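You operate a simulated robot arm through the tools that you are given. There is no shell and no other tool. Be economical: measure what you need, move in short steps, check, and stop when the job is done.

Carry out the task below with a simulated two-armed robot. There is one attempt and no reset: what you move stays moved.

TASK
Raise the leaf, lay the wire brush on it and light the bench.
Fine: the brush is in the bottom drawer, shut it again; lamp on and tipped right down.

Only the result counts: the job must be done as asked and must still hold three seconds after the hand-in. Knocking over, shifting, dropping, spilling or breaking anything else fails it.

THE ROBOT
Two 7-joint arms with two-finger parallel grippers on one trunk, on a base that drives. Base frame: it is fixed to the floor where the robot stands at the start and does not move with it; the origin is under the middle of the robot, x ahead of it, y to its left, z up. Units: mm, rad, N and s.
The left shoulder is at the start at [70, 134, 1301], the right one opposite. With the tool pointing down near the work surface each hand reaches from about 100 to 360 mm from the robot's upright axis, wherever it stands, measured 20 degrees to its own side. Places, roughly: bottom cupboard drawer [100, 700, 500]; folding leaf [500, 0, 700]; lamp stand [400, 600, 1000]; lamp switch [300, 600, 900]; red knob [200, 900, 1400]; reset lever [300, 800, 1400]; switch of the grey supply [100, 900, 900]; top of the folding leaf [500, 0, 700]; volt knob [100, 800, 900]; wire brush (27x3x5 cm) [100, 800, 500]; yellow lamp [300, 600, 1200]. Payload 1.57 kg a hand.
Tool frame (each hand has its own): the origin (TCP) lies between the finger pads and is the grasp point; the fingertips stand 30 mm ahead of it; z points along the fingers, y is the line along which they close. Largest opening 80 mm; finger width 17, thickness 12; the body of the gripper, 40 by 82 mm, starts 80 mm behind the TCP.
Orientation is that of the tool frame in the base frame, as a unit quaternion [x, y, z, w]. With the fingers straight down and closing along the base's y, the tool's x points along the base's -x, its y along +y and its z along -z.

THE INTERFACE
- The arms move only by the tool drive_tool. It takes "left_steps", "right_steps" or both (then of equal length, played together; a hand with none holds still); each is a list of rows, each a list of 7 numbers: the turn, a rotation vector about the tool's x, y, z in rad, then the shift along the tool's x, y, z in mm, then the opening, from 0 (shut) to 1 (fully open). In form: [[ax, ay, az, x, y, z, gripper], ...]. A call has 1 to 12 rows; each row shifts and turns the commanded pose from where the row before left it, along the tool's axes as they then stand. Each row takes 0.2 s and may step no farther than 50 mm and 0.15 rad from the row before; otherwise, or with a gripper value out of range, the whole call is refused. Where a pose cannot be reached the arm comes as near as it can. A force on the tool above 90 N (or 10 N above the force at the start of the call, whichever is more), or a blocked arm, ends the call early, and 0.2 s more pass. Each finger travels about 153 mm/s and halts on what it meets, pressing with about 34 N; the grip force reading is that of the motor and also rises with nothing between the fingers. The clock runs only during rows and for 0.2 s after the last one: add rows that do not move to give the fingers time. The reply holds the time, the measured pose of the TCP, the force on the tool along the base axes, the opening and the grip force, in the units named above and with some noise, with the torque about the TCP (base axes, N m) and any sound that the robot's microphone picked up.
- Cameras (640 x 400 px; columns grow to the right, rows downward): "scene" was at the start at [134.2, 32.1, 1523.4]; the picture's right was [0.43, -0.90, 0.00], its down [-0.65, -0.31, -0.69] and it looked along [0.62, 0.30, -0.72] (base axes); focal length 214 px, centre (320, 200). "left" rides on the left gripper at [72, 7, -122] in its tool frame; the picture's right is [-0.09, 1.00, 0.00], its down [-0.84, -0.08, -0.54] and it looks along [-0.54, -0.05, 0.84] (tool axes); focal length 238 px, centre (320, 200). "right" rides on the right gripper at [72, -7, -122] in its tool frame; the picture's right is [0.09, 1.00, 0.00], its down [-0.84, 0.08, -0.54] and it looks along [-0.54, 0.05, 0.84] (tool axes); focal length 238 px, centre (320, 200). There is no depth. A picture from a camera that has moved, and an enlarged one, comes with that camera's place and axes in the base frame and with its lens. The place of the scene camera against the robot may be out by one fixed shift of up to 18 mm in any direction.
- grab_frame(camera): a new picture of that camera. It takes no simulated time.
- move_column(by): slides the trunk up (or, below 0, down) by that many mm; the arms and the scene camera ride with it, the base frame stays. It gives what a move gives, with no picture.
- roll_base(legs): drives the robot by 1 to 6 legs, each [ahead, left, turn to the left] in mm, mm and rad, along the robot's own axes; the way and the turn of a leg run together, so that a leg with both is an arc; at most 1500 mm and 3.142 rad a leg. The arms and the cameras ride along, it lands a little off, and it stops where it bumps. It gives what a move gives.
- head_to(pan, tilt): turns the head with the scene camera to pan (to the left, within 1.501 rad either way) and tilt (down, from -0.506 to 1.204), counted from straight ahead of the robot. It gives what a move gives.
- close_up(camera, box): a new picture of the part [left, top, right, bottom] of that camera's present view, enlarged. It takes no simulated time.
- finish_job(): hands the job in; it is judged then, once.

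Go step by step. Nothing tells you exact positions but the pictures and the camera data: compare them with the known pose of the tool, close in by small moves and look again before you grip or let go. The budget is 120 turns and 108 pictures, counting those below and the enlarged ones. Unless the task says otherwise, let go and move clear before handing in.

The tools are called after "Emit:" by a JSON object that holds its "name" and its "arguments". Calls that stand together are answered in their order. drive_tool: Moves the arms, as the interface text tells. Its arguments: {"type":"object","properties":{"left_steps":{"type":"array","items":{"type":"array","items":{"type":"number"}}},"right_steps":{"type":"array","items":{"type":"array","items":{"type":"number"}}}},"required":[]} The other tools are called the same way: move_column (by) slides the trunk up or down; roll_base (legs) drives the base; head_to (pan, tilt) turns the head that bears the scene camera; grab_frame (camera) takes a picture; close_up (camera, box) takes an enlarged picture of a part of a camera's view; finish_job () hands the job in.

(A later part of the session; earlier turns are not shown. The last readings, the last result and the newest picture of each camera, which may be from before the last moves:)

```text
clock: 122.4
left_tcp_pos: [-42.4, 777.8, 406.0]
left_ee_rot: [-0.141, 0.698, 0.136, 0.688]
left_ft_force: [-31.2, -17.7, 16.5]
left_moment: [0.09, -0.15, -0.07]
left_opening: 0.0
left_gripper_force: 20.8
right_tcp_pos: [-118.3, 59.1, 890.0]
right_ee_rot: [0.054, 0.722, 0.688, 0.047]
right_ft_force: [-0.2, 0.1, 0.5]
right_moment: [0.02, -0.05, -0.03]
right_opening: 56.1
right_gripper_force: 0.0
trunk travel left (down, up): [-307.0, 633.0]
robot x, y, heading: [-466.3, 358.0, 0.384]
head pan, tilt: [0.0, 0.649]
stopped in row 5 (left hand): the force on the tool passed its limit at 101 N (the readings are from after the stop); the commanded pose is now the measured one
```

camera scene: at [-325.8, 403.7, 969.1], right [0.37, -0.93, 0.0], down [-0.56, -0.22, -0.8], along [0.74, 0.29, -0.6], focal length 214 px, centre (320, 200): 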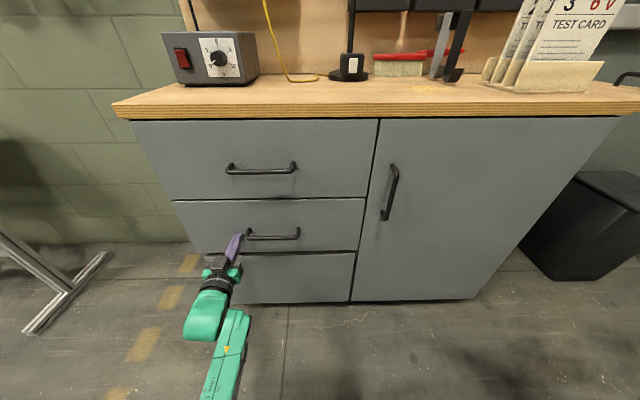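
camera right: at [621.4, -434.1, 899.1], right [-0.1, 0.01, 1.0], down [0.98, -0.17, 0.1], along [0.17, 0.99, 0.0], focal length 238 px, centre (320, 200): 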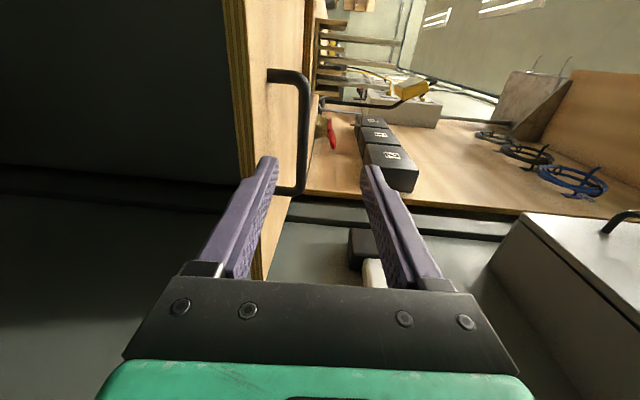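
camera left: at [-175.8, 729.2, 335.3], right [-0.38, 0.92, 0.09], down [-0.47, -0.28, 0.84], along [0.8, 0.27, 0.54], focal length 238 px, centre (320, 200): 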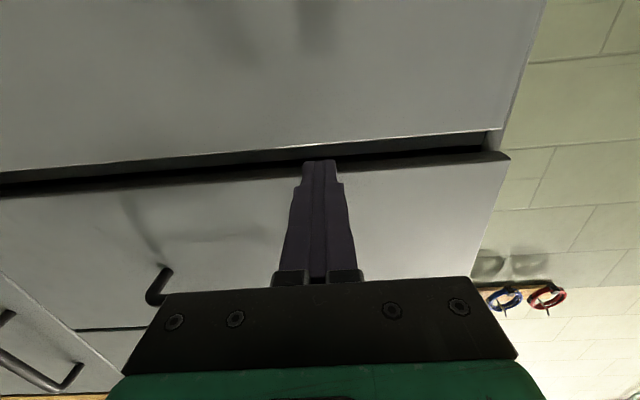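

Emit:
{"name": "drive_tool", "arguments": {"left_steps": [[0, 0, 0, 0, 0, -14, 0], [0, 0, 0, -8, 0, 0, 0], [0, 0, 0, 0, 0, 0, 0], [0, 0, 0, 0, 0, 6, 0], [0, 0, 0, 0, 0, 6, 0], [0, 0, 0, 0, 0, 5, 0], [0, 0, 0, 0, 0, 5, 0], [0, 0, 0, 0, 0, 5, 0], [0, 0, 0, 0, 0, 5, 0]]}}

Emit:
{"name": "close_up", "arguments": {"camera": "left", "box": [220, 90, 420, 215]}}

```text
clock: 124.4
left_tcp_pos: [-25.4, 784.7, 408.1]
left_ee_rot: [-0.143, 0.703, 0.134, 0.684]
left_ft_force: [-38.9, -22.5, 1.9]
left_moment: [0.19, -0.38, -0.12]
left_opening: 0.0
left_gripper_force: 21.3
right_tcp_pos: [-118.8, 60.2, 889.0]
right_ee_rot: [0.055, 0.722, 0.688, 0.047]
right_ft_force: [0.1, -0.9, 0.9]
right_moment: [0.03, 0.0, 0.0]
right_opening: 56.2
right_gripper_force: 0.0
trunk travel left (down, up): [-307.0, 633.0]
robot x, y, heading: [-464.0, 357.9, 0.382]
head pan, tilt: [0.0, 0.649]
```

```text
3.20 times, centred on (320, 152) of left
camera zoom: at [-140.4, 744.0, 339.1], right [-0.38, 0.92, 0.09], down [-0.45, -0.27, 0.85], along [0.81, 0.29, 0.52], focal length 763 px, centre (320, 352)
```

zoom: 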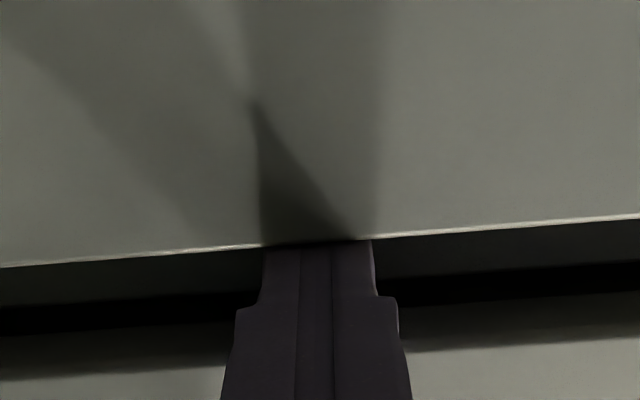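

The tip is now about 19 mm past the lip. I'll press down on it moderately and read the force.

Emit:
{"name": "drive_tool", "arguments": {"left_steps": [[0, 0, 0, 2, 0, -3, 0], [0, 0.03, 0, 3, 0, 0, 0], [0, 0.03, 0, 3, 0, 0, 0], [0, 0, 0, 3, 0, 0, 0], [0, 0, 0, 0, 0, 0, 0]]}}

```text
clock: 125.6
left_tcp_pos: [-25.9, 784.8, 407.7]
left_ee_rot: [-0.143, 0.714, 0.133, 0.672]
left_ft_force: [-15.7, -2.3, 33.8]
left_moment: [0.37, -0.79, -0.1]
left_opening: 0.0
left_gripper_force: 21.3
right_tcp_pos: [-120.4, 58.0, 889.1]
right_ee_rot: [0.054, 0.721, 0.689, 0.048]
right_ft_force: [0.7, 0.2, 0.0]
right_moment: [0.0, 0.0, 0.01]
right_opening: 56.0
right_gripper_force: 0.1
trunk travel left (down, up): [-307.0, 633.0]
robot x, y, heading: [-465.2, 353.8, 0.38]
head pan, tilt: [0.0, 0.649]
```

Pressing on the lip with 34 N. A little more, then drag back with the base.

Emit:
{"name": "drive_tool", "arguments": {"left_steps": [[0, 0, 0, 3, 0, 0, 0], [0, 0, 0, 3, 0, 0, 0], [0, 0, 0, 0, 0, 0, 0]]}}

Emit:
{"name": "roll_base", "arguments": {"legs": [[-60, 0, 0]]}}

Emit:
{"name": "grab_frame", "arguments": {"camera": "scene"}}

```text
clock: 126.4
left_tcp_pos: [-26.7, 785.9, 407.1]
left_ee_rot: [-0.142, 0.71, 0.134, 0.677]
left_ft_force: [-13.9, 0.8, 45.3]
left_moment: [0.5, -1.1, 0.01]
left_opening: 0.0
left_gripper_force: 21.1
right_tcp_pos: [-120.5, 56.8, 888.9]
right_ee_rot: [0.053, 0.721, 0.69, 0.048]
right_ft_force: [-0.8, 0.9, 0.1]
right_moment: [-0.01, -0.03, 0.02]
right_opening: 56.1
right_gripper_force: 0.1
trunk travel left (down, up): [-307.0, 633.0]
robot x, y, heading: [-467.9, 358.1, 0.383]
head pan, tilt: [0.0, 0.649]
```

```text
clock: 127.3
left_tcp_pos: [-82.4, 762.1, 389.8]
left_ee_rot: [-0.146, 0.722, 0.13, 0.663]
left_ft_force: [0.3, -0.2, 0.1]
left_moment: [0.01, -0.01, 0.0]
left_opening: 0.0
left_gripper_force: 21.1
right_tcp_pos: [-170.6, 37.9, 889.1]
right_ee_rot: [0.056, 0.723, 0.687, 0.046]
right_ft_force: [0.6, 0.2, -0.8]
right_moment: [0.03, 0.02, -0.03]
right_opening: 56.0
right_gripper_force: 0.0
trunk travel left (down, up): [-307.0, 633.0]
robot x, y, heading: [-521.8, 332.2, 0.385]
head pan, tilt: [0.0, 0.649]
```

```text
24 pictures are left
camera scene: at [-384.4, 381.1, 968.6], right [0.37, -0.93, 0.0], down [-0.56, -0.22, -0.8], along [0.74, 0.3, -0.6], focal length 214 px, centre (320, 200)
```

scene: 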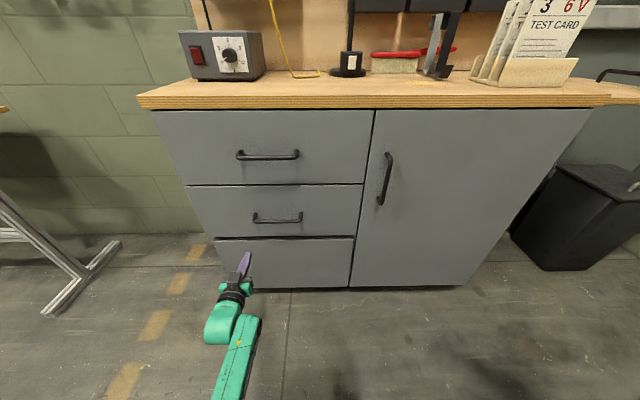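

It slipped off. I'll check whether the bottom drawer moved at all.

Emit:
{"name": "close_up", "arguments": {"camera": "scene", "box": [180, 190, 380, 300]}}

```text
3.20 times, centred on (280, 245) of scene
camera zoom: at [-384.4, 381.1, 968.6], right [0.37, -0.93, 0.0], down [-0.56, -0.22, -0.8], along [0.74, 0.3, -0.6], focal length 686 px, centre (448, 56)
```

zoom: 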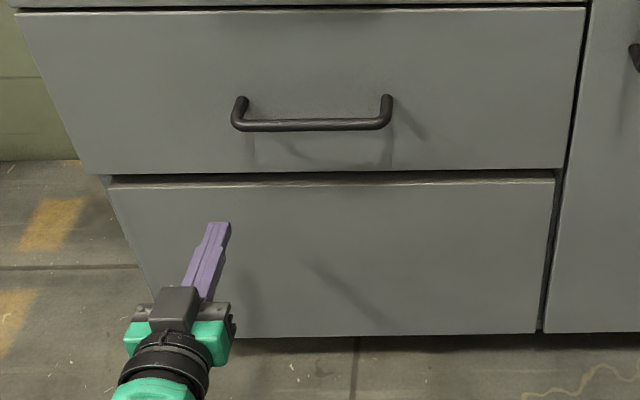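

The geometry clears something up: the hints put the "bottom drawer" at z≈500, which matches the one with the lower handle (z≈518). The panel below it is fixed. So I'll use that handle: raise and roll the left hand to grip the bar vertically.

Emit:
{"name": "drive_tool", "arguments": {"left_steps": [[0, -0.08, 0, 0, 0, -30, 0.5], [0, 0, 0, -32, -30, 0, 1], [0, 0, 0, -32, -30, 0, 1], [0, 0, 0, -32, -30, 0, 1], [0, 0, 0, -32, -23, 0, 1], [0, 0, 0.143, 0, 0, 0, 1], [0, 0, 0.143, 0, 0, 0, 1], [0, 0, 0.143, 0, 0, 0, 1], [0, 0, 0.143, 0, 0, 0, 1], [0, 0, 0.143, 0, 0, 0, 1]]}}

Emit:
{"name": "drive_tool", "arguments": {"left_steps": [[0, 0, 0.143, 0, 0, 0, 1], [0, 0, 0.143, 0, 0, 0, 1], [0, 0, 0.143, 0, 0, 0, 1], [0, 0, 0.143, 0, 0, 0, 1], [0, 0, 0.143, 0, 0, 0, 1], [0, 0, 0.143, 0, 0, 0, 1], [0, 0, 0, 0, 0, 0, 1]]}}

Emit:
{"name": "grab_frame", "arguments": {"camera": "left"}}

```text
clock: 128.4
left_tcp_pos: [-85.3, 701.2, 489.8]
left_ee_rot: [-0.069, 0.703, 0.183, 0.684]
left_ft_force: [-0.4, -0.2, -0.4]
left_moment: [-0.01, 0.0, -0.01]
left_opening: 80.1
left_gripper_force: 0.1
right_tcp_pos: [-170.8, 39.3, 888.5]
right_ee_rot: [0.056, 0.723, 0.687, 0.047]
right_ft_force: [0.2, -1.1, -0.4]
right_moment: [0.02, -0.02, 0.02]
right_opening: 56.2
right_gripper_force: 0.1
trunk travel left (down, up): [-307.0, 633.0]
robot x, y, heading: [-518.9, 333.1, 0.377]
head pan, tilt: [0.0, 0.649]
stopped in row 5 (left hand): the arm was blocked; the commanded pose is now the measured one
```

```text
clock: 130.0
left_tcp_pos: [-86.5, 700.4, 489.2]
left_ee_rot: [0.231, 0.667, 0.452, 0.545]
left_ft_force: [0.8, 0.2, 0.6]
left_moment: [0.01, -0.03, -0.01]
left_opening: 80.1
left_gripper_force: 0.0
right_tcp_pos: [-170.3, 38.8, 888.2]
right_ee_rot: [0.055, 0.723, 0.687, 0.046]
right_ft_force: [0.5, -0.2, -0.2]
right_moment: [0.01, 0.01, -0.02]
right_opening: 55.8
right_gripper_force: 0.1
trunk travel left (down, up): [-307.0, 633.0]
robot x, y, heading: [-519.1, 332.8, 0.38]
head pan, tilt: [0.0, 0.649]
```

```text
22 pictures are left
camera left: at [-220.7, 719.5, 457.7], right [-0.16, 0.41, 0.9], down [-0.24, -0.9, 0.37], along [0.96, -0.16, 0.24], focal length 238 px, centre (320, 200)
```

left: 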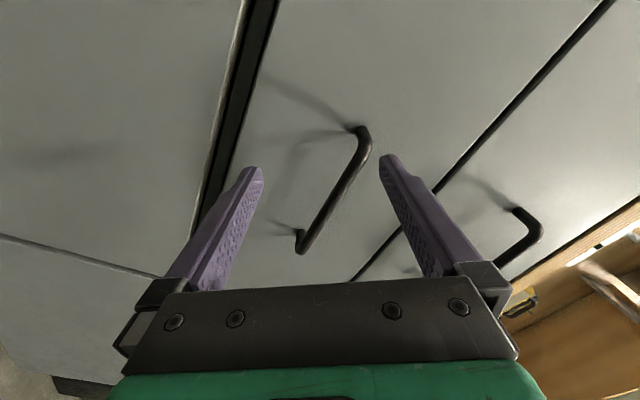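

The handle bar spans u −711 to −573 at z≈515. I'll finish the roll, line up and approach.

Emit:
{"name": "drive_tool", "arguments": {"left_steps": [[0, 0, 0.136, 0, 0, 0, 1], [0, 0, 0.136, 0, 0, 0, 1], [0, 0, 0.136, 0, 0, 0, 1], [0, 0, 0.136, 0, 0, 0, 1], [0, 0, 0, -10, 13, 0, 1], [0, 0, 0, -10, 13, 0, 1], [0, 0, 0, 0, 0, 25, 1], [0, 0, 0, 0, 0, 20, 1], [0, 0, 0, 0, 0, 0, 1]]}}

Emit:
{"name": "grab_frame", "arguments": {"camera": "left"}}

```text
clock: 132.0
left_tcp_pos: [-34.7, 698.2, 514.9]
left_ee_rot: [0.399, 0.582, 0.581, 0.406]
left_ft_force: [0.0, 0.7, 0.0]
left_moment: [-0.03, 0.03, -0.01]
left_opening: 79.6
left_gripper_force: 0.0
right_tcp_pos: [-170.2, 39.3, 887.7]
right_ee_rot: [0.057, 0.723, 0.687, 0.046]
right_ft_force: [-0.4, 0.1, -1.0]
right_moment: [0.01, 0.02, 0.02]
right_opening: 55.9
right_gripper_force: 0.1
trunk travel left (down, up): [-307.0, 633.0]
robot x, y, heading: [-523.4, 334.3, 0.381]
head pan, tilt: [0.0, 0.649]
```

```text
21 pictures are left
camera left: at [-173.1, 722.8, 521.6], right [0.03, -0.08, 1.0], down [-0.21, -0.97, -0.07], along [0.98, -0.21, -0.04], focal length 238 px, centre (320, 200)
```

left: 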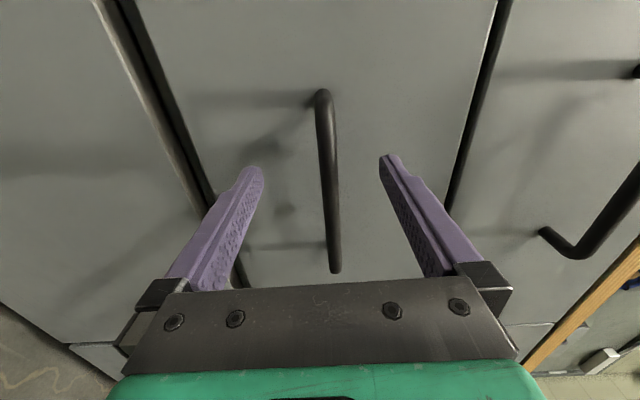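

Well aligned, with the bar between the open fingers. Advance 8 mm and close.

Emit:
{"name": "drive_tool", "arguments": {"left_steps": [[0, 0, 0, 0, 0, 8, 1], [0, 0, 0, 0, 0, 0, 0.4], [0, 0, 0, 0, 0, 0, 0], [0, 0, 0, 0, 0, 0, 0], [0, 0, 0, 0, 0, 0, 0]]}}

Emit:
{"name": "roll_base", "arguments": {"legs": [[-120, 0, 0]]}}

Emit:
{"name": "grab_frame", "arguments": {"camera": "scene"}}

```text
clock: 133.2
left_tcp_pos: [-29.4, 699.2, 522.5]
left_ee_rot: [0.398, 0.578, 0.584, 0.408]
left_ft_force: [-0.8, 5.6, 24.4]
left_moment: [0.3, -0.16, -0.41]
left_opening: 11.6
left_gripper_force: 29.2
right_tcp_pos: [-173.9, 37.9, 888.5]
right_ee_rot: [0.055, 0.723, 0.687, 0.047]
right_ft_force: [0.3, 0.2, -0.3]
right_moment: [-0.04, -0.03, -0.02]
right_opening: 56.0
right_gripper_force: 0.1
trunk travel left (down, up): [-307.0, 633.0]
robot x, y, heading: [-519.8, 335.7, 0.379]
head pan, tilt: [0.0, 0.649]
```

```text
clock: 134.4
left_tcp_pos: [-141.2, 652.9, 522.2]
left_ee_rot: [0.4, 0.578, 0.583, 0.408]
left_ft_force: [2.2, -8.5, 25.8]
left_moment: [0.29, -0.14, 0.39]
left_opening: 11.5
left_gripper_force: 29.2
right_tcp_pos: [-285.2, -8.2, 888.6]
right_ee_rot: [0.055, 0.722, 0.688, 0.048]
right_ft_force: [0.3, -0.5, -0.2]
right_moment: [-0.01, 0.0, -0.04]
right_opening: 55.9
right_gripper_force: 0.0
trunk travel left (down, up): [-307.0, 633.0]
robot x, y, heading: [-636.7, 285.1, 0.38]
head pan, tilt: [0.0, 0.649]
```

```text
20 pictures are left
camera scene: at [-498.7, 333.3, 969.3], right [0.37, -0.93, 0.0], down [-0.56, -0.22, -0.8], along [0.74, 0.3, -0.6], focal length 214 px, centre (320, 200)
```

scene: 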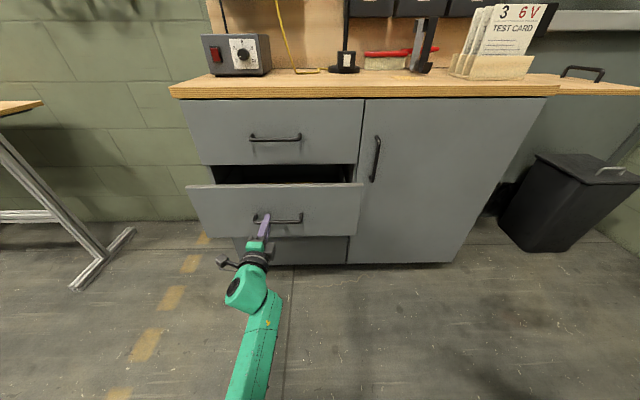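

Drawer sliding well. I'll pull it out further, gently, until near its end.

Emit:
{"name": "roll_base", "arguments": {"legs": [[-130, 0, 0]]}}

Emit:
{"name": "close_up", "arguments": {"camera": "scene", "box": [160, 90, 420, 250]}}

```text
clock: 135.7
left_tcp_pos: [-258.1, 604.1, 522.2]
left_ee_rot: [0.4, 0.577, 0.583, 0.409]
left_ft_force: [3.7, -12.4, 15.1]
left_moment: [0.25, -0.07, -0.18]
left_opening: 11.6
left_gripper_force: 29.5
right_tcp_pos: [-404.1, -56.4, 889.1]
right_ee_rot: [0.055, 0.722, 0.688, 0.047]
right_ft_force: [0.9, 0.0, 0.1]
right_moment: [0.03, -0.04, 0.01]
right_opening: 56.0
right_gripper_force: 0.0
trunk travel left (down, up): [-307.0, 633.0]
robot x, y, heading: [-754.1, 241.7, 0.385]
head pan, tilt: [0.0, 0.649]
```

```text
2.46 times, centred on (290, 170) of scene
camera zoom: at [-616.4, 286.0, 969.1], right [0.37, -0.93, 0.0], down [-0.56, -0.22, -0.8], along [0.74, 0.3, -0.6], focal length 528 px, centre (394, 274)
```

zoom: 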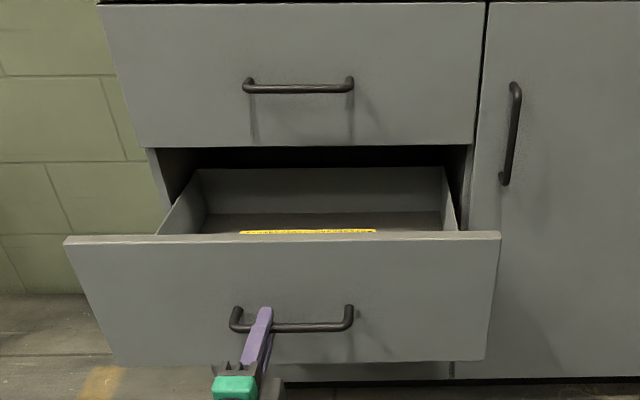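

The drawer is about 250 mm open, with something yellow inside. I'll release the handle, back off and raise the column to look in.

Emit:
{"name": "drive_tool", "arguments": {"left_steps": [[0, 0, 0, 0, 0, 0, 0.5], [0, 0, 0, 0, 0, 0, 1], [0, 0, 0, 0, -7, 0, 1], [0, 0, 0, 0, 0, -40, 1], [0, 0, 0, 0, 0, -30, 1]]}}

Emit:
{"name": "move_column", "arguments": {"by": 350}}

Emit:
{"name": "head_to", "arguments": {"pan": 0.1, "tilt": 0.9}}

Emit:
{"name": "grab_frame", "arguments": {"camera": "scene"}}

```text
clock: 136.9
left_tcp_pos: [-322.3, 588.3, 519.4]
left_ee_rot: [0.406, 0.566, 0.592, 0.404]
left_ft_force: [0.0, 0.2, 0.3]
left_moment: [0.01, 0.01, 0.02]
left_opening: 80.1
left_gripper_force: 0.0
right_tcp_pos: [-403.3, -54.3, 888.2]
right_ee_rot: [0.057, 0.723, 0.686, 0.047]
right_ft_force: [-1.1, -0.6, -0.4]
right_moment: [-0.01, -0.03, -0.01]
right_opening: 56.3
right_gripper_force: 0.0
trunk travel left (down, up): [-307.0, 633.0]
robot x, y, heading: [-756.0, 239.7, 0.38]
head pan, tilt: [0.0, 0.649]
```

```text
clock: 140.3
left_tcp_pos: [-323.7, 582.9, 861.9]
left_ee_rot: [0.411, 0.569, 0.587, 0.403]
left_ft_force: [-0.1, -0.2, -1.1]
left_moment: [-0.01, -0.01, -0.01]
left_opening: 79.8
left_gripper_force: 0.1
right_tcp_pos: [-402.6, -54.5, 1239.3]
right_ee_rot: [0.057, 0.723, 0.687, 0.046]
right_ft_force: [0.2, 1.1, -0.4]
right_moment: [-0.03, -0.03, -0.01]
right_opening: 55.9
right_gripper_force: 0.0
trunk travel left (down, up): [-657.0, 283.0]
robot x, y, heading: [-753.8, 240.5, 0.379]
head pan, tilt: [0.0, 0.649]
```

```text
clock: 141.1
left_tcp_pos: [-325.2, 583.8, 862.1]
left_ee_rot: [0.411, 0.57, 0.586, 0.403]
left_ft_force: [0.5, 0.0, 1.2]
left_moment: [-0.01, 0.01, 0.01]
left_opening: 79.9
left_gripper_force: 0.1
right_tcp_pos: [-402.6, -53.5, 1238.8]
right_ee_rot: [0.056, 0.723, 0.687, 0.047]
right_ft_force: [0.0, -0.4, 0.3]
right_moment: [-0.03, -0.04, 0.01]
right_opening: 55.8
right_gripper_force: 0.1
trunk travel left (down, up): [-657.0, 283.0]
robot x, y, heading: [-756.2, 246.0, 0.383]
head pan, tilt: [0.099, 0.901]
```

```text
18 pictures are left
camera scene: at [-628.4, 291.2, 1298.2], right [0.46, -0.89, 0.0], down [-0.7, -0.36, -0.62], along [0.55, 0.29, -0.78], focal length 214 px, centre (320, 200)
```

scene: 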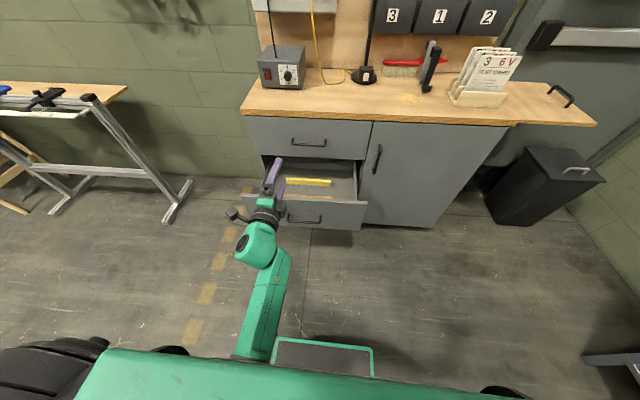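

Emit:
{"name": "close_up", "arguments": {"camera": "scene", "box": [240, 140, 390, 240]}}

```text
4.00 times, centred on (315, 190) of scene
camera zoom: at [-628.4, 291.2, 1298.2], right [0.46, -0.89, 0.0], down [-0.7, -0.36, -0.62], along [0.55, 0.29, -0.78], focal length 858 px, centre (340, 240)
```

zoom: 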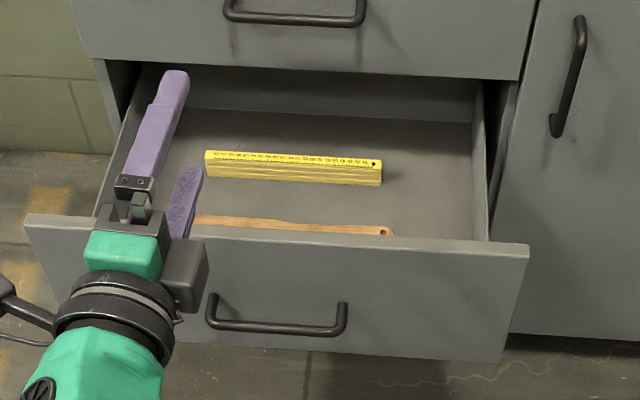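

Inside lie a yellow folding rule and, nearer the front, the wooden-handled wire brush along the drawer's width. I'll turn the left hand to point down with fingers closing across the brush.

Emit:
{"name": "drive_tool", "arguments": {"left_steps": [[0.143, 0, 0, 0, 0, 0, 1], [0.143, 0, 0, 0, 0, 0, 1], [0.143, 0, 0, 0, 0, 0, 1], [0.143, 0, 0, 0, 0, 0, 1], [0.143, 0, 0, 0, 0, 0, 1], [0.143, 0, 0, 0, 0, 0, 1], [0.143, 0, 0, 0, 0, 0, 1], [0.143, 0, 0, 0, 0, 0, 1], [0.143, 0, 0, 0, 0, 0, 1], [0.143, 0, 0, 0, 0, 0, 1], [0.143, 0, 0, 0, 0, 0, 1], [0, 0, 0, 0, 0, 0, 1]]}}

```text
clock: 143.7
left_tcp_pos: [-323.6, 581.1, 862.5]
left_ee_rot: [0.572, 0.82, 0.002, 0.006]
left_ft_force: [0.6, -0.1, -0.2]
left_moment: [-0.04, -0.01, -0.01]
left_opening: 80.1
left_gripper_force: 0.1
right_tcp_pos: [-401.7, -53.0, 1238.7]
right_ee_rot: [0.055, 0.723, 0.687, 0.046]
right_ft_force: [0.1, 0.0, 0.3]
right_moment: [0.03, 0.04, 0.01]
right_opening: 56.3
right_gripper_force: 0.0
trunk travel left (down, up): [-657.0, 283.0]
robot x, y, heading: [-754.3, 241.9, 0.377]
head pan, tilt: [0.099, 0.901]
```

The hand points down as wanted. Driving forward to bring it over the drawer, then looking with the hand camera.

Emit:
{"name": "roll_base", "arguments": {"legs": [[190, 0, 0]]}}

Emit:
{"name": "grab_frame", "arguments": {"camera": "left"}}

```text
clock: 145.2
left_tcp_pos: [-148.3, 650.1, 862.2]
left_ee_rot: [0.574, 0.819, 0.002, 0.007]
left_ft_force: [-0.7, 0.5, -0.9]
left_moment: [0.01, 0.05, -0.01]
left_opening: 79.8
left_gripper_force: 0.0
right_tcp_pos: [-227.9, 14.3, 1239.5]
right_ee_rot: [0.057, 0.723, 0.686, 0.047]
right_ft_force: [-0.7, 0.0, -0.4]
right_moment: [-0.02, -0.04, 0.01]
right_opening: 56.2
right_gripper_force: 0.1
trunk travel left (down, up): [-657.0, 283.0]
robot x, y, heading: [-575.2, 306.7, 0.375]
head pan, tilt: [0.099, 0.901]
```

```text
16 pictures are left
camera left: at [-165.8, 720.5, 983.8], right [0.97, 0.25, 0.01], down [0.21, -0.81, 0.55], along [0.15, -0.53, -0.84], focal length 238 px, centre (320, 200)
```

left: 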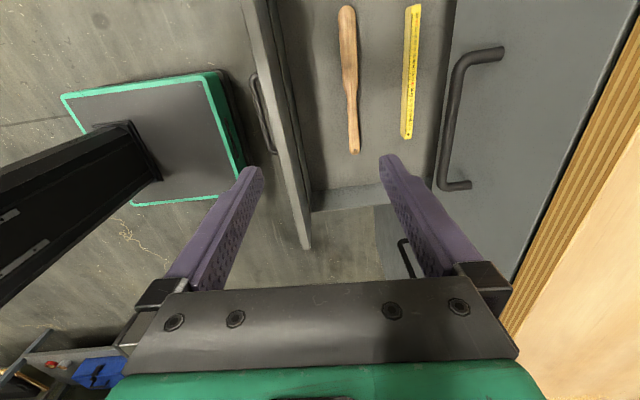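

The brush lies exactly along the drawer at n≈177, centred at u≈−643. I'll drive 69 mm forward, lower partway and check clearances.

Emit:
{"name": "roll_base", "arguments": {"legs": [[69, 0, 0]]}}

Emit:
{"name": "move_column", "arguments": {"by": -250}}

Emit:
{"name": "grab_frame", "arguments": {"camera": "left"}}

Emit:
{"name": "grab_frame", "arguments": {"camera": "scene"}}

```text
clock: 146.3
left_tcp_pos: [-83.5, 674.9, 862.5]
left_ee_rot: [0.573, 0.819, 0.003, 0.008]
left_ft_force: [0.0, 1.0, -0.3]
left_moment: [0.02, -0.02, -0.04]
left_opening: 79.7
left_gripper_force: 0.0
right_tcp_pos: [-162.5, 39.9, 1237.8]
right_ee_rot: [0.057, 0.723, 0.687, 0.047]
right_ft_force: [0.4, 0.7, 0.1]
right_moment: [-0.04, -0.01, 0.04]
right_opening: 56.0
right_gripper_force: 0.1
trunk travel left (down, up): [-657.0, 283.0]
robot x, y, heading: [-519.2, 334.6, 0.378]
head pan, tilt: [0.099, 0.901]
```

```text
clock: 148.8
left_tcp_pos: [-81.7, 674.6, 612.1]
left_ee_rot: [0.574, 0.819, 0.002, 0.007]
left_ft_force: [0.3, -0.1, 0.4]
left_moment: [-0.01, -0.02, -0.01]
left_opening: 80.1
left_gripper_force: 0.0
right_tcp_pos: [-163.3, 40.4, 988.0]
right_ee_rot: [0.057, 0.723, 0.687, 0.048]
right_ft_force: [0.2, -0.2, -1.2]
right_moment: [0.0, -0.01, 0.0]
right_opening: 56.0
right_gripper_force: 0.0
trunk travel left (down, up): [-407.0, 533.0]
robot x, y, heading: [-515.7, 339.3, 0.369]
head pan, tilt: [0.099, 0.901]
```

```text
15 pictures are left
camera left: at [-101.6, 745.7, 733.8], right [0.97, 0.25, 0.01], down [0.21, -0.81, 0.55], along [0.15, -0.53, -0.84], focal length 238 px, centre (320, 200)
```

left: 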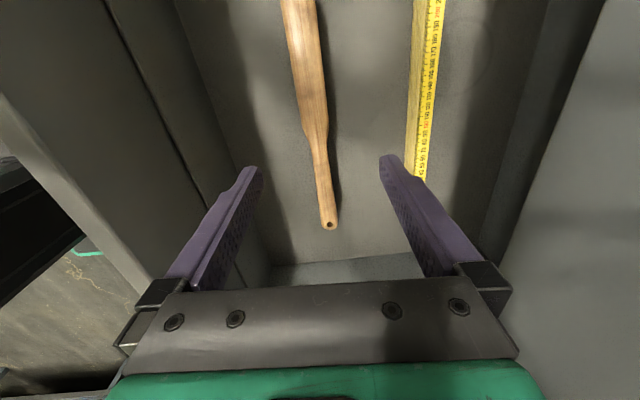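

```text
14 pictures are left
camera scene: at [-388.9, 385.7, 1048.2], right [0.46, -0.89, 0.0], down [-0.7, -0.36, -0.62], along [0.55, 0.28, -0.78], focal length 214 px, centre (320, 200)
```

scene: 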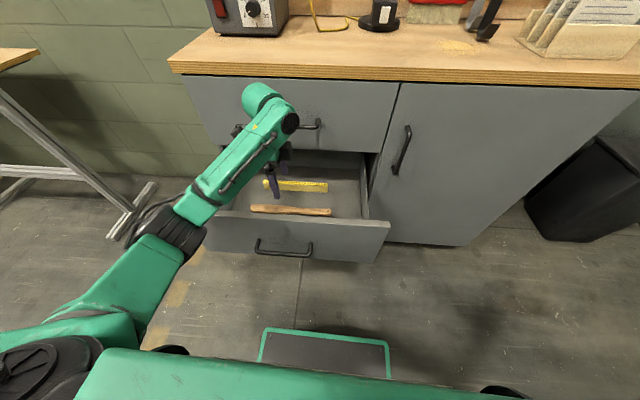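

The brush top is at z≈485 and its neck lies under the hand, about 6 mm off. I'll shift, then descend with the arm.

Emit:
{"name": "drive_tool", "arguments": {"left_steps": [[0, 0, 0, 0, -6, 0, 0.75], [0, 0, 0, 0, 0, 35, 0.75], [0, 0, 0, 0, 0, 35, 0.75], [0, 0, 0, 0, 0, 30, 0.75], [0, 0, 0, 0, 0, 20, 0.75], [0, 0, 0, 0, 0, 15, 0.75], [0, 0, 0, 0, 0, 0, 0.75]]}}

Emit:
{"name": "grab_frame", "arguments": {"camera": "left"}}

```text
clock: 150.4
left_tcp_pos: [-87.5, 672.5, 477.8]
left_ee_rot: [0.573, 0.819, 0.003, 0.006]
left_ft_force: [-0.5, -0.1, -0.8]
left_moment: [0.03, 0.03, 0.02]
left_opening: 60.1
left_gripper_force: 0.0
right_tcp_pos: [-163.9, 40.4, 988.8]
right_ee_rot: [0.057, 0.723, 0.687, 0.048]
right_ft_force: [0.3, -1.2, 0.2]
right_moment: [0.0, 0.01, 0.0]
right_opening: 55.9
right_gripper_force: 0.0
trunk travel left (down, up): [-407.0, 533.0]
robot x, y, heading: [-514.1, 336.4, 0.375]
head pan, tilt: [0.099, 0.901]
```

```text
13 pictures are left
camera left: at [-105.7, 743.1, 598.7], right [0.97, 0.25, 0.01], down [0.21, -0.81, 0.55], along [0.15, -0.53, -0.84], focal length 238 px, centre (320, 200)
```

left: 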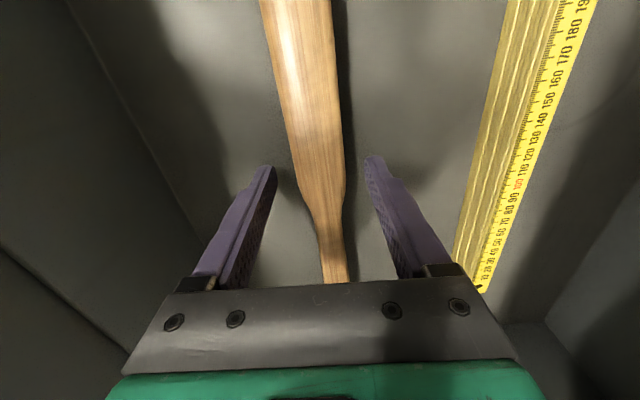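

The brush sits between the fingers. Closing and lifting slightly.

Emit:
{"name": "drive_tool", "arguments": {"left_steps": [[0, 0, 0, 0, 0, 4, 0.5], [0, 0, 0, 0, 0, 0, 0.2], [0, 0, 0, 0, 0, 0, 0], [0, 0, 0, 0, 0, 0, 0], [0, 0, 0, 0, 0, 0, 0], [0, 0, 0, 0, 0, -20, 0], [0, 0, 0, 0, 0, -30, 0], [0, 0, 0, 0, 0, -40, 0], [0, 0, 0, 0, 0, -40, 0]]}}

Emit:
{"name": "grab_frame", "arguments": {"camera": "left"}}

```text
clock: 152.4
left_tcp_pos: [-89.4, 672.9, 604.2]
left_ee_rot: [0.574, 0.819, 0.002, 0.006]
left_ft_force: [0.3, -0.7, -0.8]
left_moment: [-0.03, 0.02, -0.02]
left_opening: 29.4
left_gripper_force: 34.4
right_tcp_pos: [-162.6, 39.6, 988.3]
right_ee_rot: [0.056, 0.723, 0.687, 0.048]
right_ft_force: [0.2, -0.4, 0.2]
right_moment: [0.02, 0.01, -0.03]
right_opening: 56.0
right_gripper_force: 0.2
trunk travel left (down, up): [-407.0, 533.0]
robot x, y, heading: [-514.5, 336.4, 0.376]
head pan, tilt: [0.099, 0.901]
```

```text
12 pictures are left
camera left: at [-107.4, 743.8, 724.9], right [0.97, 0.25, 0.01], down [0.21, -0.81, 0.55], along [0.15, -0.53, -0.84], focal length 238 px, centre (320, 200)
```

left: 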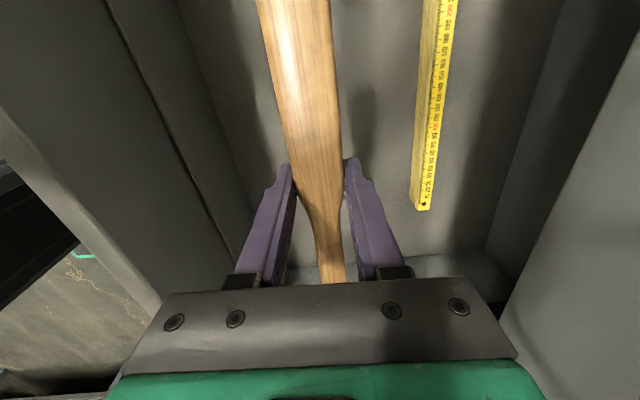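

The brush is held and clear. I'll raise the column, then drive right along the bench towards the leaf.

Emit:
{"name": "move_column", "arguments": {"by": 360}}

Emit:
{"name": "roll_base", "arguments": {"legs": [[0, -600, 0], [20, -336, 0.01]]}}

Emit:
{"name": "head_to", "arguments": {"pan": 0.2, "tilt": 0.8}}

Emit:
{"name": "grab_frame", "arguments": {"camera": "scene"}}

```text
clock: 155.9
left_tcp_pos: [-89.0, 672.8, 963.2]
left_ee_rot: [0.573, 0.819, 0.002, 0.007]
left_ft_force: [0.8, 0.5, -1.1]
left_moment: [0.0, -0.04, -0.01]
left_opening: 29.6
left_gripper_force: 34.4
right_tcp_pos: [-162.8, 39.9, 1348.2]
right_ee_rot: [0.057, 0.724, 0.686, 0.048]
right_ft_force: [0.1, -0.2, 1.4]
right_moment: [0.02, 0.03, -0.02]
right_opening: 56.3
right_gripper_force: 0.1
trunk travel left (down, up): [-767.0, 173.0]
robot x, y, heading: [-515.5, 339.6, 0.377]
head pan, tilt: [0.099, 0.901]
```

```text
clock: 160.1
left_tcp_pos: [168.9, 42.8, 961.2]
left_ee_rot: [0.571, 0.821, 0.0, 0.007]
left_ft_force: [0.5, -0.2, -0.6]
left_moment: [-0.07, -0.01, -0.02]
left_opening: 29.3
left_gripper_force: 33.8
right_tcp_pos: [101.6, -584.3, 1345.0]
right_ee_rot: [0.055, 0.729, 0.681, 0.038]
right_ft_force: [0.1, 0.4, 0.5]
right_moment: [-0.01, 0.0, -0.02]
right_opening: 56.1
right_gripper_force: 0.1
trunk travel left (down, up): [-767.0, 173.0]
robot x, y, heading: [-254.8, -299.1, 0.38]
head pan, tilt: [0.099, 0.901]
stopped in leg 2: the robot was blocked; the commanded pose is now the measured one
```

```text
clock: 160.8
left_tcp_pos: [171.0, 43.2, 960.6]
left_ee_rot: [0.571, 0.821, -0.001, 0.005]
left_ft_force: [-0.3, 0.2, -1.4]
left_moment: [0.02, -0.01, 0.01]
left_opening: 29.4
left_gripper_force: 34.0
right_tcp_pos: [103.0, -585.6, 1346.4]
right_ee_rot: [0.057, 0.729, 0.681, 0.039]
right_ft_force: [1.2, -0.6, -0.1]
right_moment: [0.03, 0.03, 0.0]
right_opening: 56.1
right_gripper_force: 0.1
trunk travel left (down, up): [-767.0, 173.0]
robot x, y, heading: [-257.9, -297.6, 0.384]
head pan, tilt: [0.201, 0.799]
```

```text
11 pictures are left
camera scene: at [-124.8, -233.8, 1415.0], right [0.55, -0.84, 0.0], down [-0.6, -0.4, -0.69], along [0.58, 0.38, -0.72], focal length 214 px, centre (320, 200)
```

scene: 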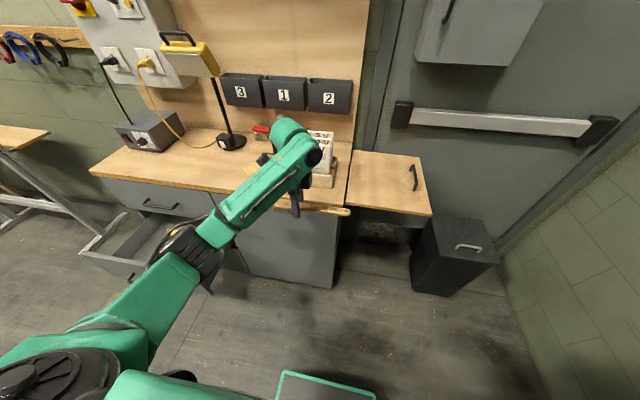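

The right elbow touched the rack post again, so I'll raise the brush above the card rack, go forward first, then right.

Emit:
{"name": "move_column", "arguments": {"by": 150}}

Emit:
{"name": "roll_base", "arguments": {"legs": [[0, 40, 0], [200, 0, 0], [0, -295, 0]]}}

Emit:
{"name": "head_to", "arguments": {"pan": 0.1, "tilt": 0.95}}

Emit:
{"name": "grab_frame", "arguments": {"camera": "scene"}}

```text
clock: 162.6
left_tcp_pos: [168.7, 44.0, 1110.7]
left_ee_rot: [0.572, 0.821, 0.001, 0.008]
left_ft_force: [-0.8, 0.1, -1.4]
left_moment: [-0.02, 0.0, 0.01]
left_opening: 29.4
left_gripper_force: 33.9
right_tcp_pos: [99.1, -583.7, 1498.6]
right_ee_rot: [0.054, 0.729, 0.681, 0.042]
right_ft_force: [0.6, 0.0, -0.9]
right_moment: [-0.02, -0.02, 0.0]
right_opening: 56.1
right_gripper_force: 0.1
trunk travel left (down, up): [-917.0, 23.0]
robot x, y, heading: [-255.6, -299.7, 0.381]
head pan, tilt: [0.201, 0.799]
```

```text
clock: 166.3
left_tcp_pos: [445.4, -123.6, 1112.6]
left_ee_rot: [0.573, 0.82, 0.002, 0.008]
left_ft_force: [-0.7, 0.2, -0.4]
left_moment: [-0.03, -0.02, 0.01]
left_opening: 29.2
left_gripper_force: 34.1
right_tcp_pos: [375.3, -752.4, 1497.4]
right_ee_rot: [0.055, 0.728, 0.682, 0.043]
right_ft_force: [0.4, 0.1, -0.8]
right_moment: [-0.02, 0.07, 0.0]
right_opening: 56.1
right_gripper_force: 0.1
trunk travel left (down, up): [-917.0, 23.0]
robot x, y, heading: [23.1, -465.1, 0.376]
head pan, tilt: [0.201, 0.799]
```

```text
clock: 167.0
left_tcp_pos: [445.4, -125.8, 1114.4]
left_ee_rot: [0.572, 0.82, 0.002, 0.007]
left_ft_force: [-0.4, 0.0, -1.5]
left_moment: [-0.02, 0.01, 0.01]
left_opening: 29.1
left_gripper_force: 34.1
right_tcp_pos: [374.9, -755.4, 1497.8]
right_ee_rot: [0.054, 0.727, 0.683, 0.042]
right_ft_force: [-0.6, -0.5, 0.6]
right_moment: [0.01, 0.0, -0.03]
right_opening: 56.0
right_gripper_force: 0.1
trunk travel left (down, up): [-917.0, 23.0]
robot x, y, heading: [20.8, -461.9, 0.379]
head pan, tilt: [0.099, 0.949]
```

```text
10 pictures are left
camera scene: at [145.0, -414.7, 1554.5], right [0.46, -0.89, 0.0], down [-0.72, -0.38, -0.58], along [0.52, 0.27, -0.81], focal length 214 px, centre (320, 200)
```

scene: 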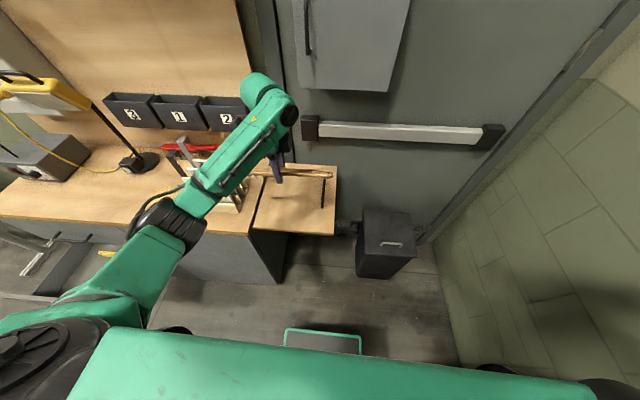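

The brush is above the leaf (n≈365, u≈284). Lowering partly, then checking with the hand camera.

Emit:
{"name": "move_column", "arguments": {"by": -60}}

Emit:
{"name": "drive_tool", "arguments": {"left_steps": [[0, 0, 0, 0, 4, 30, 0], [0, 0, 0, 0, 4, 30, 0], [0, 0, 0, 0, 0, 30, 0], [0, 0, 0, 0, 0, 30, 0], [0, 0, 0, 0, 0, 20, 0], [0, 0, 0, 0, 0, 0, 0]]}}

Emit:
{"name": "grab_frame", "arguments": {"camera": "left"}}

```text
clock: 168.0
left_tcp_pos: [446.0, -125.6, 1053.9]
left_ee_rot: [0.572, 0.82, 0.002, 0.006]
left_ft_force: [1.0, -0.3, -0.8]
left_moment: [-0.04, 0.03, 0.02]
left_opening: 29.5
left_gripper_force: 34.1
right_tcp_pos: [374.5, -755.3, 1437.9]
right_ee_rot: [0.055, 0.727, 0.683, 0.042]
right_ft_force: [0.2, -0.1, 0.3]
right_moment: [-0.02, -0.04, -0.01]
right_opening: 56.1
right_gripper_force: 0.0
trunk travel left (down, up): [-857.0, 83.0]
robot x, y, heading: [20.6, -467.1, 0.379]
head pan, tilt: [0.099, 0.949]
```

```text
clock: 169.4
left_tcp_pos: [455.8, -125.1, 913.1]
left_ee_rot: [0.572, 0.82, 0.003, 0.007]
left_ft_force: [0.1, -0.5, -1.3]
left_moment: [-0.03, -0.03, 0.0]
left_opening: 29.5
left_gripper_force: 34.2
right_tcp_pos: [374.2, -755.5, 1438.4]
right_ee_rot: [0.056, 0.727, 0.684, 0.042]
right_ft_force: [0.2, 0.4, 0.1]
right_moment: [-0.01, 0.01, 0.03]
right_opening: 55.9
right_gripper_force: 0.1
trunk travel left (down, up): [-857.0, 83.0]
robot x, y, heading: [21.0, -467.0, 0.378]
head pan, tilt: [0.099, 0.949]
```

```text
9 pictures are left
camera left: at [437.9, -52.9, 1034.7], right [0.97, 0.26, 0.01], down [0.21, -0.81, 0.55], along [0.15, -0.53, -0.84], focal length 238 px, centre (320, 200)
```

left: 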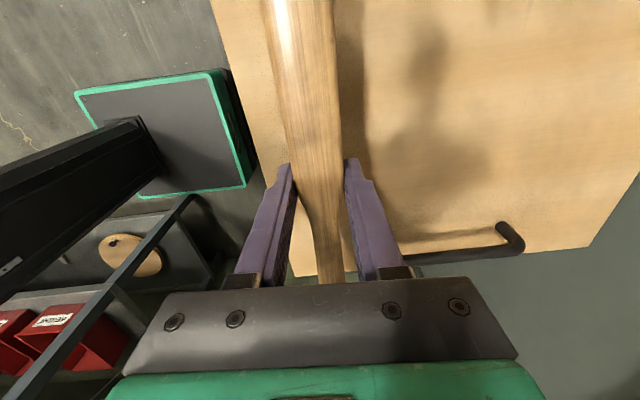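

The brush fits on the leaf, well clear of its handle. Lowering in small steps and watching the force.

Emit:
{"name": "drive_tool", "arguments": {"left_steps": [[0, 0, 0, 0, 0, 10, 0], [0, 0, 0, 0, 0, 8, 0], [0, 0, 0, 0, 0, 0, 0]]}}

Emit:
{"name": "drive_tool", "arguments": {"left_steps": [[0, 0, 0, 0, 0, 5, 0], [0, 0, 0, 0, 0, 0, 0]]}}

Emit:
{"name": "drive_tool", "arguments": {"left_steps": [[0, 0, 0, 0, 0, 4, 0], [0, 0, 0, 0, 0, 0, 0]]}}

```text
clock: 170.2
left_tcp_pos: [455.5, -125.2, 896.2]
left_ee_rot: [0.573, 0.82, 0.003, 0.007]
left_ft_force: [-0.4, -0.7, -1.0]
left_moment: [-0.04, -0.01, -0.01]
left_opening: 29.2
left_gripper_force: 34.6
right_tcp_pos: [375.1, -756.3, 1436.9]
right_ee_rot: [0.054, 0.727, 0.683, 0.042]
right_ft_force: [-0.7, -0.1, -0.3]
right_moment: [-0.01, -0.03, 0.03]
right_opening: 55.9
right_gripper_force: 0.1
trunk travel left (down, up): [-857.0, 83.0]
robot x, y, heading: [19.8, -467.8, 0.38]
head pan, tilt: [0.099, 0.949]
```

```text
clock: 170.8
left_tcp_pos: [458.0, -125.2, 889.7]
left_ee_rot: [0.573, 0.819, 0.003, 0.006]
left_ft_force: [0.0, 1.1, -1.5]
left_moment: [-0.07, 0.04, -0.04]
left_opening: 29.4
left_gripper_force: 33.7
right_tcp_pos: [375.5, -756.3, 1437.3]
right_ee_rot: [0.054, 0.727, 0.683, 0.042]
right_ft_force: [-0.4, -0.5, 0.0]
right_moment: [0.03, 0.01, -0.02]
right_opening: 56.2
right_gripper_force: 0.1
trunk travel left (down, up): [-857.0, 83.0]
robot x, y, heading: [24.2, -467.7, 0.38]
head pan, tilt: [0.099, 0.949]
```

```text
clock: 171.4
left_tcp_pos: [455.9, -123.8, 886.6]
left_ee_rot: [0.572, 0.82, 0.002, 0.007]
left_ft_force: [-0.3, -0.5, -1.9]
left_moment: [-0.03, -0.02, 0.0]
left_opening: 29.7
left_gripper_force: 34.2
right_tcp_pos: [375.7, -755.7, 1437.6]
right_ee_rot: [0.055, 0.727, 0.683, 0.042]
right_ft_force: [0.1, -0.1, -0.3]
right_moment: [-0.01, -0.01, -0.01]
right_opening: 56.0
right_gripper_force: 0.1
trunk travel left (down, up): [-857.0, 83.0]
robot x, y, heading: [23.3, -461.1, 0.377]
head pan, tilt: [0.099, 0.949]
```

Emit:
{"name": "drive_tool", "arguments": {"left_steps": [[0, 0, 0, 0, 0, 3, 0], [0, 0, 0, 0, 0, 0, 0]]}}

Emit:
{"name": "drive_tool", "arguments": {"left_steps": [[0, 0, 0, 0, 0, 3, 0], [0, 0, 0, 0, 0, 0, 0]]}}

Emit:
{"name": "close_up", "arguments": {"camera": "left", "box": [220, 0, 480, 200]}}

```text
clock: 172.0
left_tcp_pos: [456.1, -124.1, 883.6]
left_ee_rot: [0.573, 0.82, 0.002, 0.007]
left_ft_force: [0.1, -0.2, -1.2]
left_moment: [-0.01, -0.01, 0.0]
left_opening: 29.5
left_gripper_force: 34.3
right_tcp_pos: [374.2, -755.6, 1437.4]
right_ee_rot: [0.055, 0.726, 0.684, 0.042]
right_ft_force: [-0.9, 0.0, 0.9]
right_moment: [0.02, 0.03, -0.04]
right_opening: 56.1
right_gripper_force: 0.0
trunk travel left (down, up): [-857.0, 83.0]
robot x, y, heading: [21.5, -464.9, 0.374]
head pan, tilt: [0.099, 0.949]
```

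```text
clock: 172.6
left_tcp_pos: [456.6, -124.3, 881.6]
left_ee_rot: [0.573, 0.82, 0.004, 0.007]
left_ft_force: [0.2, 1.0, 4.9]
left_moment: [0.64, 0.29, -0.05]
left_opening: 29.1
left_gripper_force: 34.1
right_tcp_pos: [374.3, -756.1, 1436.9]
right_ee_rot: [0.054, 0.727, 0.684, 0.043]
right_ft_force: [0.1, -0.3, -0.9]
right_moment: [0.01, 0.03, 0.0]
right_opening: 56.1
right_gripper_force: 0.1
trunk travel left (down, up): [-857.0, 83.0]
robot x, y, heading: [22.8, -466.1, 0.381]
head pan, tilt: [0.099, 0.949]
```

```text
2.00 times, centred on (350, 100) of left
camera zoom: at [437.7, -53.7, 1002.8], right [0.97, 0.26, 0.01], down [0.21, -0.81, 0.55], along [0.15, -0.53, -0.84], focal length 477 px, centre (260, 400)
```

zoom: 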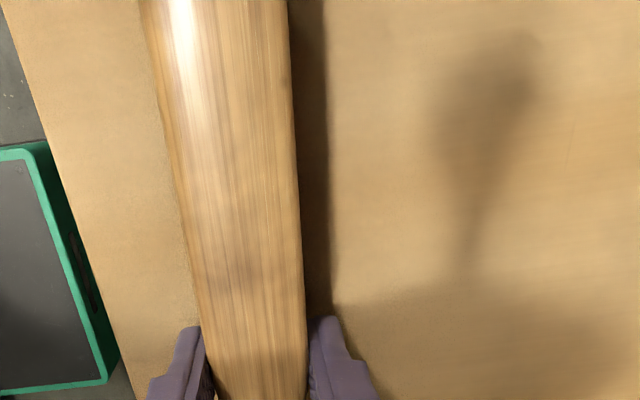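

Contact: 6 N on the brush head. Opening slowly and rising straight up.

Emit:
{"name": "drive_tool", "arguments": {"left_steps": [[0, 0, 0, 0, 0, 1, 0], [0, 0, 0, 0, 0, 0, 0.42], [0, 0, 0, 0, 0, 0, 0.5], [0, 0, 0, 0, 0, 0, 0.65], [0, 0, 0, 0, 0, 0, 0.75], [0, 0, 0, 0, 0, -15, 0.75], [0, 0, 0, 0, 0, -40, 0.75], [0, 0, 0, 0, 0, -45, 0.75], [0, 0, 0, 0, 0, -45, 0.75], [0, 0, 0, 0, 0, -45, 0.75]]}}

Emit:
{"name": "grab_frame", "arguments": {"camera": "left"}}

```text
clock: 174.8
left_tcp_pos: [452.9, -124.3, 1069.1]
left_ee_rot: [0.572, 0.82, 0.004, 0.006]
left_ft_force: [-0.7, 0.1, 0.1]
left_moment: [-0.02, 0.02, 0.01]
left_opening: 59.8
left_gripper_force: 0.1
right_tcp_pos: [374.3, -755.9, 1435.8]
right_ee_rot: [0.054, 0.727, 0.683, 0.042]
right_ft_force: [0.4, 0.2, 0.3]
right_moment: [0.01, -0.03, 0.0]
right_opening: 56.0
right_gripper_force: 0.0
trunk travel left (down, up): [-857.0, 83.0]
robot x, y, heading: [21.4, -461.5, 0.382]
head pan, tilt: [0.099, 0.949]
```

```text
7 pictures are left
camera left: at [434.8, -53.3, 1191.3], right [0.97, 0.26, 0.01], down [0.21, -0.81, 0.55], along [0.15, -0.53, -0.84], focal length 238 px, centre (320, 200)
```

left: 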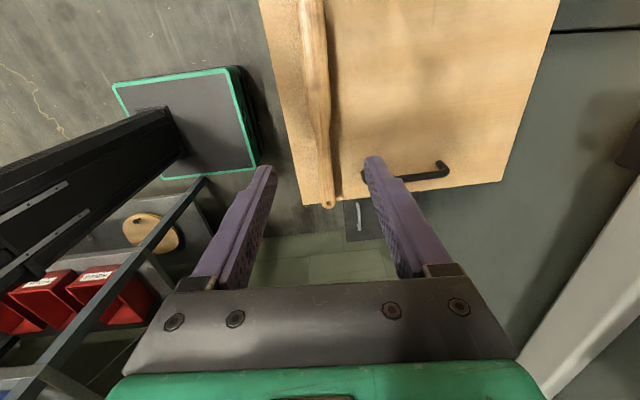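

The brush rests on the leaf and the leaf holds. Now to shut the drawer: go up, left and back clear of the bench, then across in front of the drawer.

Emit:
{"name": "move_column", "arguments": {"by": 55}}

Emit:
{"name": "roll_base", "arguments": {"legs": [[0, 400, 0], [-400, 0, 0], [0, 530, 0]]}}

Emit:
{"name": "drive_tool", "arguments": {"left_steps": [[-0.14, 0, 0, 0, 0, 0, 0.3], [-0.14, 0, 0, 0, 0, 0, 0], [-0.14, 0, 0, 0, 0, 0, 0], [-0.14, 0, 0, 0, 0, 0, 0], [-0.14, 0, 0, 0, 0, 0, 0], [-0.14, 0, 0, 0, 0, 0, 0], [0, 0, 0, 0, 0, 0, 0]]}}

```text
clock: 175.7
left_tcp_pos: [454.1, -124.0, 1124.4]
left_ee_rot: [0.572, 0.82, 0.003, 0.007]
left_ft_force: [-0.4, -0.2, -0.1]
left_moment: [-0.02, -0.04, -0.01]
left_opening: 59.8
left_gripper_force: 0.1
right_tcp_pos: [374.4, -756.7, 1491.1]
right_ee_rot: [0.056, 0.727, 0.683, 0.042]
right_ft_force: [0.1, 0.2, 0.0]
right_moment: [-0.01, 0.02, 0.0]
right_opening: 56.3
right_gripper_force: 0.1
trunk travel left (down, up): [-912.0, 28.0]
robot x, y, heading: [23.4, -465.7, 0.382]
head pan, tilt: [0.099, 0.949]
```

```text
clock: 183.0
left_tcp_pos: [-264.2, 589.7, 1124.1]
left_ee_rot: [0.57, 0.821, 0.003, 0.007]
left_ft_force: [-0.1, -1.0, 0.1]
left_moment: [0.01, -0.02, -0.01]
left_opening: 59.9
left_gripper_force: 0.1
right_tcp_pos: [-340.5, -44.6, 1490.6]
right_ee_rot: [0.054, 0.726, 0.684, 0.041]
right_ft_force: [0.6, -0.8, 0.2]
right_moment: [-0.03, -0.01, 0.05]
right_opening: 56.0
right_gripper_force: 0.0
trunk travel left (down, up): [-912.0, 28.0]
robot x, y, heading: [-696.8, 249.4, 0.379]
head pan, tilt: [0.099, 0.949]
```

```text
clock: 184.6
left_tcp_pos: [-264.0, 590.1, 1125.1]
left_ee_rot: [0.519, 0.748, 0.337, 0.24]
left_ft_force: [0.1, 0.1, 0.0]
left_moment: [0.04, 0.01, 0.02]
left_opening: 0.2
left_gripper_force: 21.4
right_tcp_pos: [-341.4, -43.3, 1491.4]
right_ee_rot: [0.054, 0.727, 0.683, 0.042]
right_ft_force: [0.1, -0.4, 0.7]
right_moment: [0.02, 0.02, 0.0]
right_opening: 55.7
right_gripper_force: 0.2
trunk travel left (down, up): [-912.0, 28.0]
robot x, y, heading: [-694.8, 249.3, 0.382]
head pan, tilt: [0.099, 0.949]
```

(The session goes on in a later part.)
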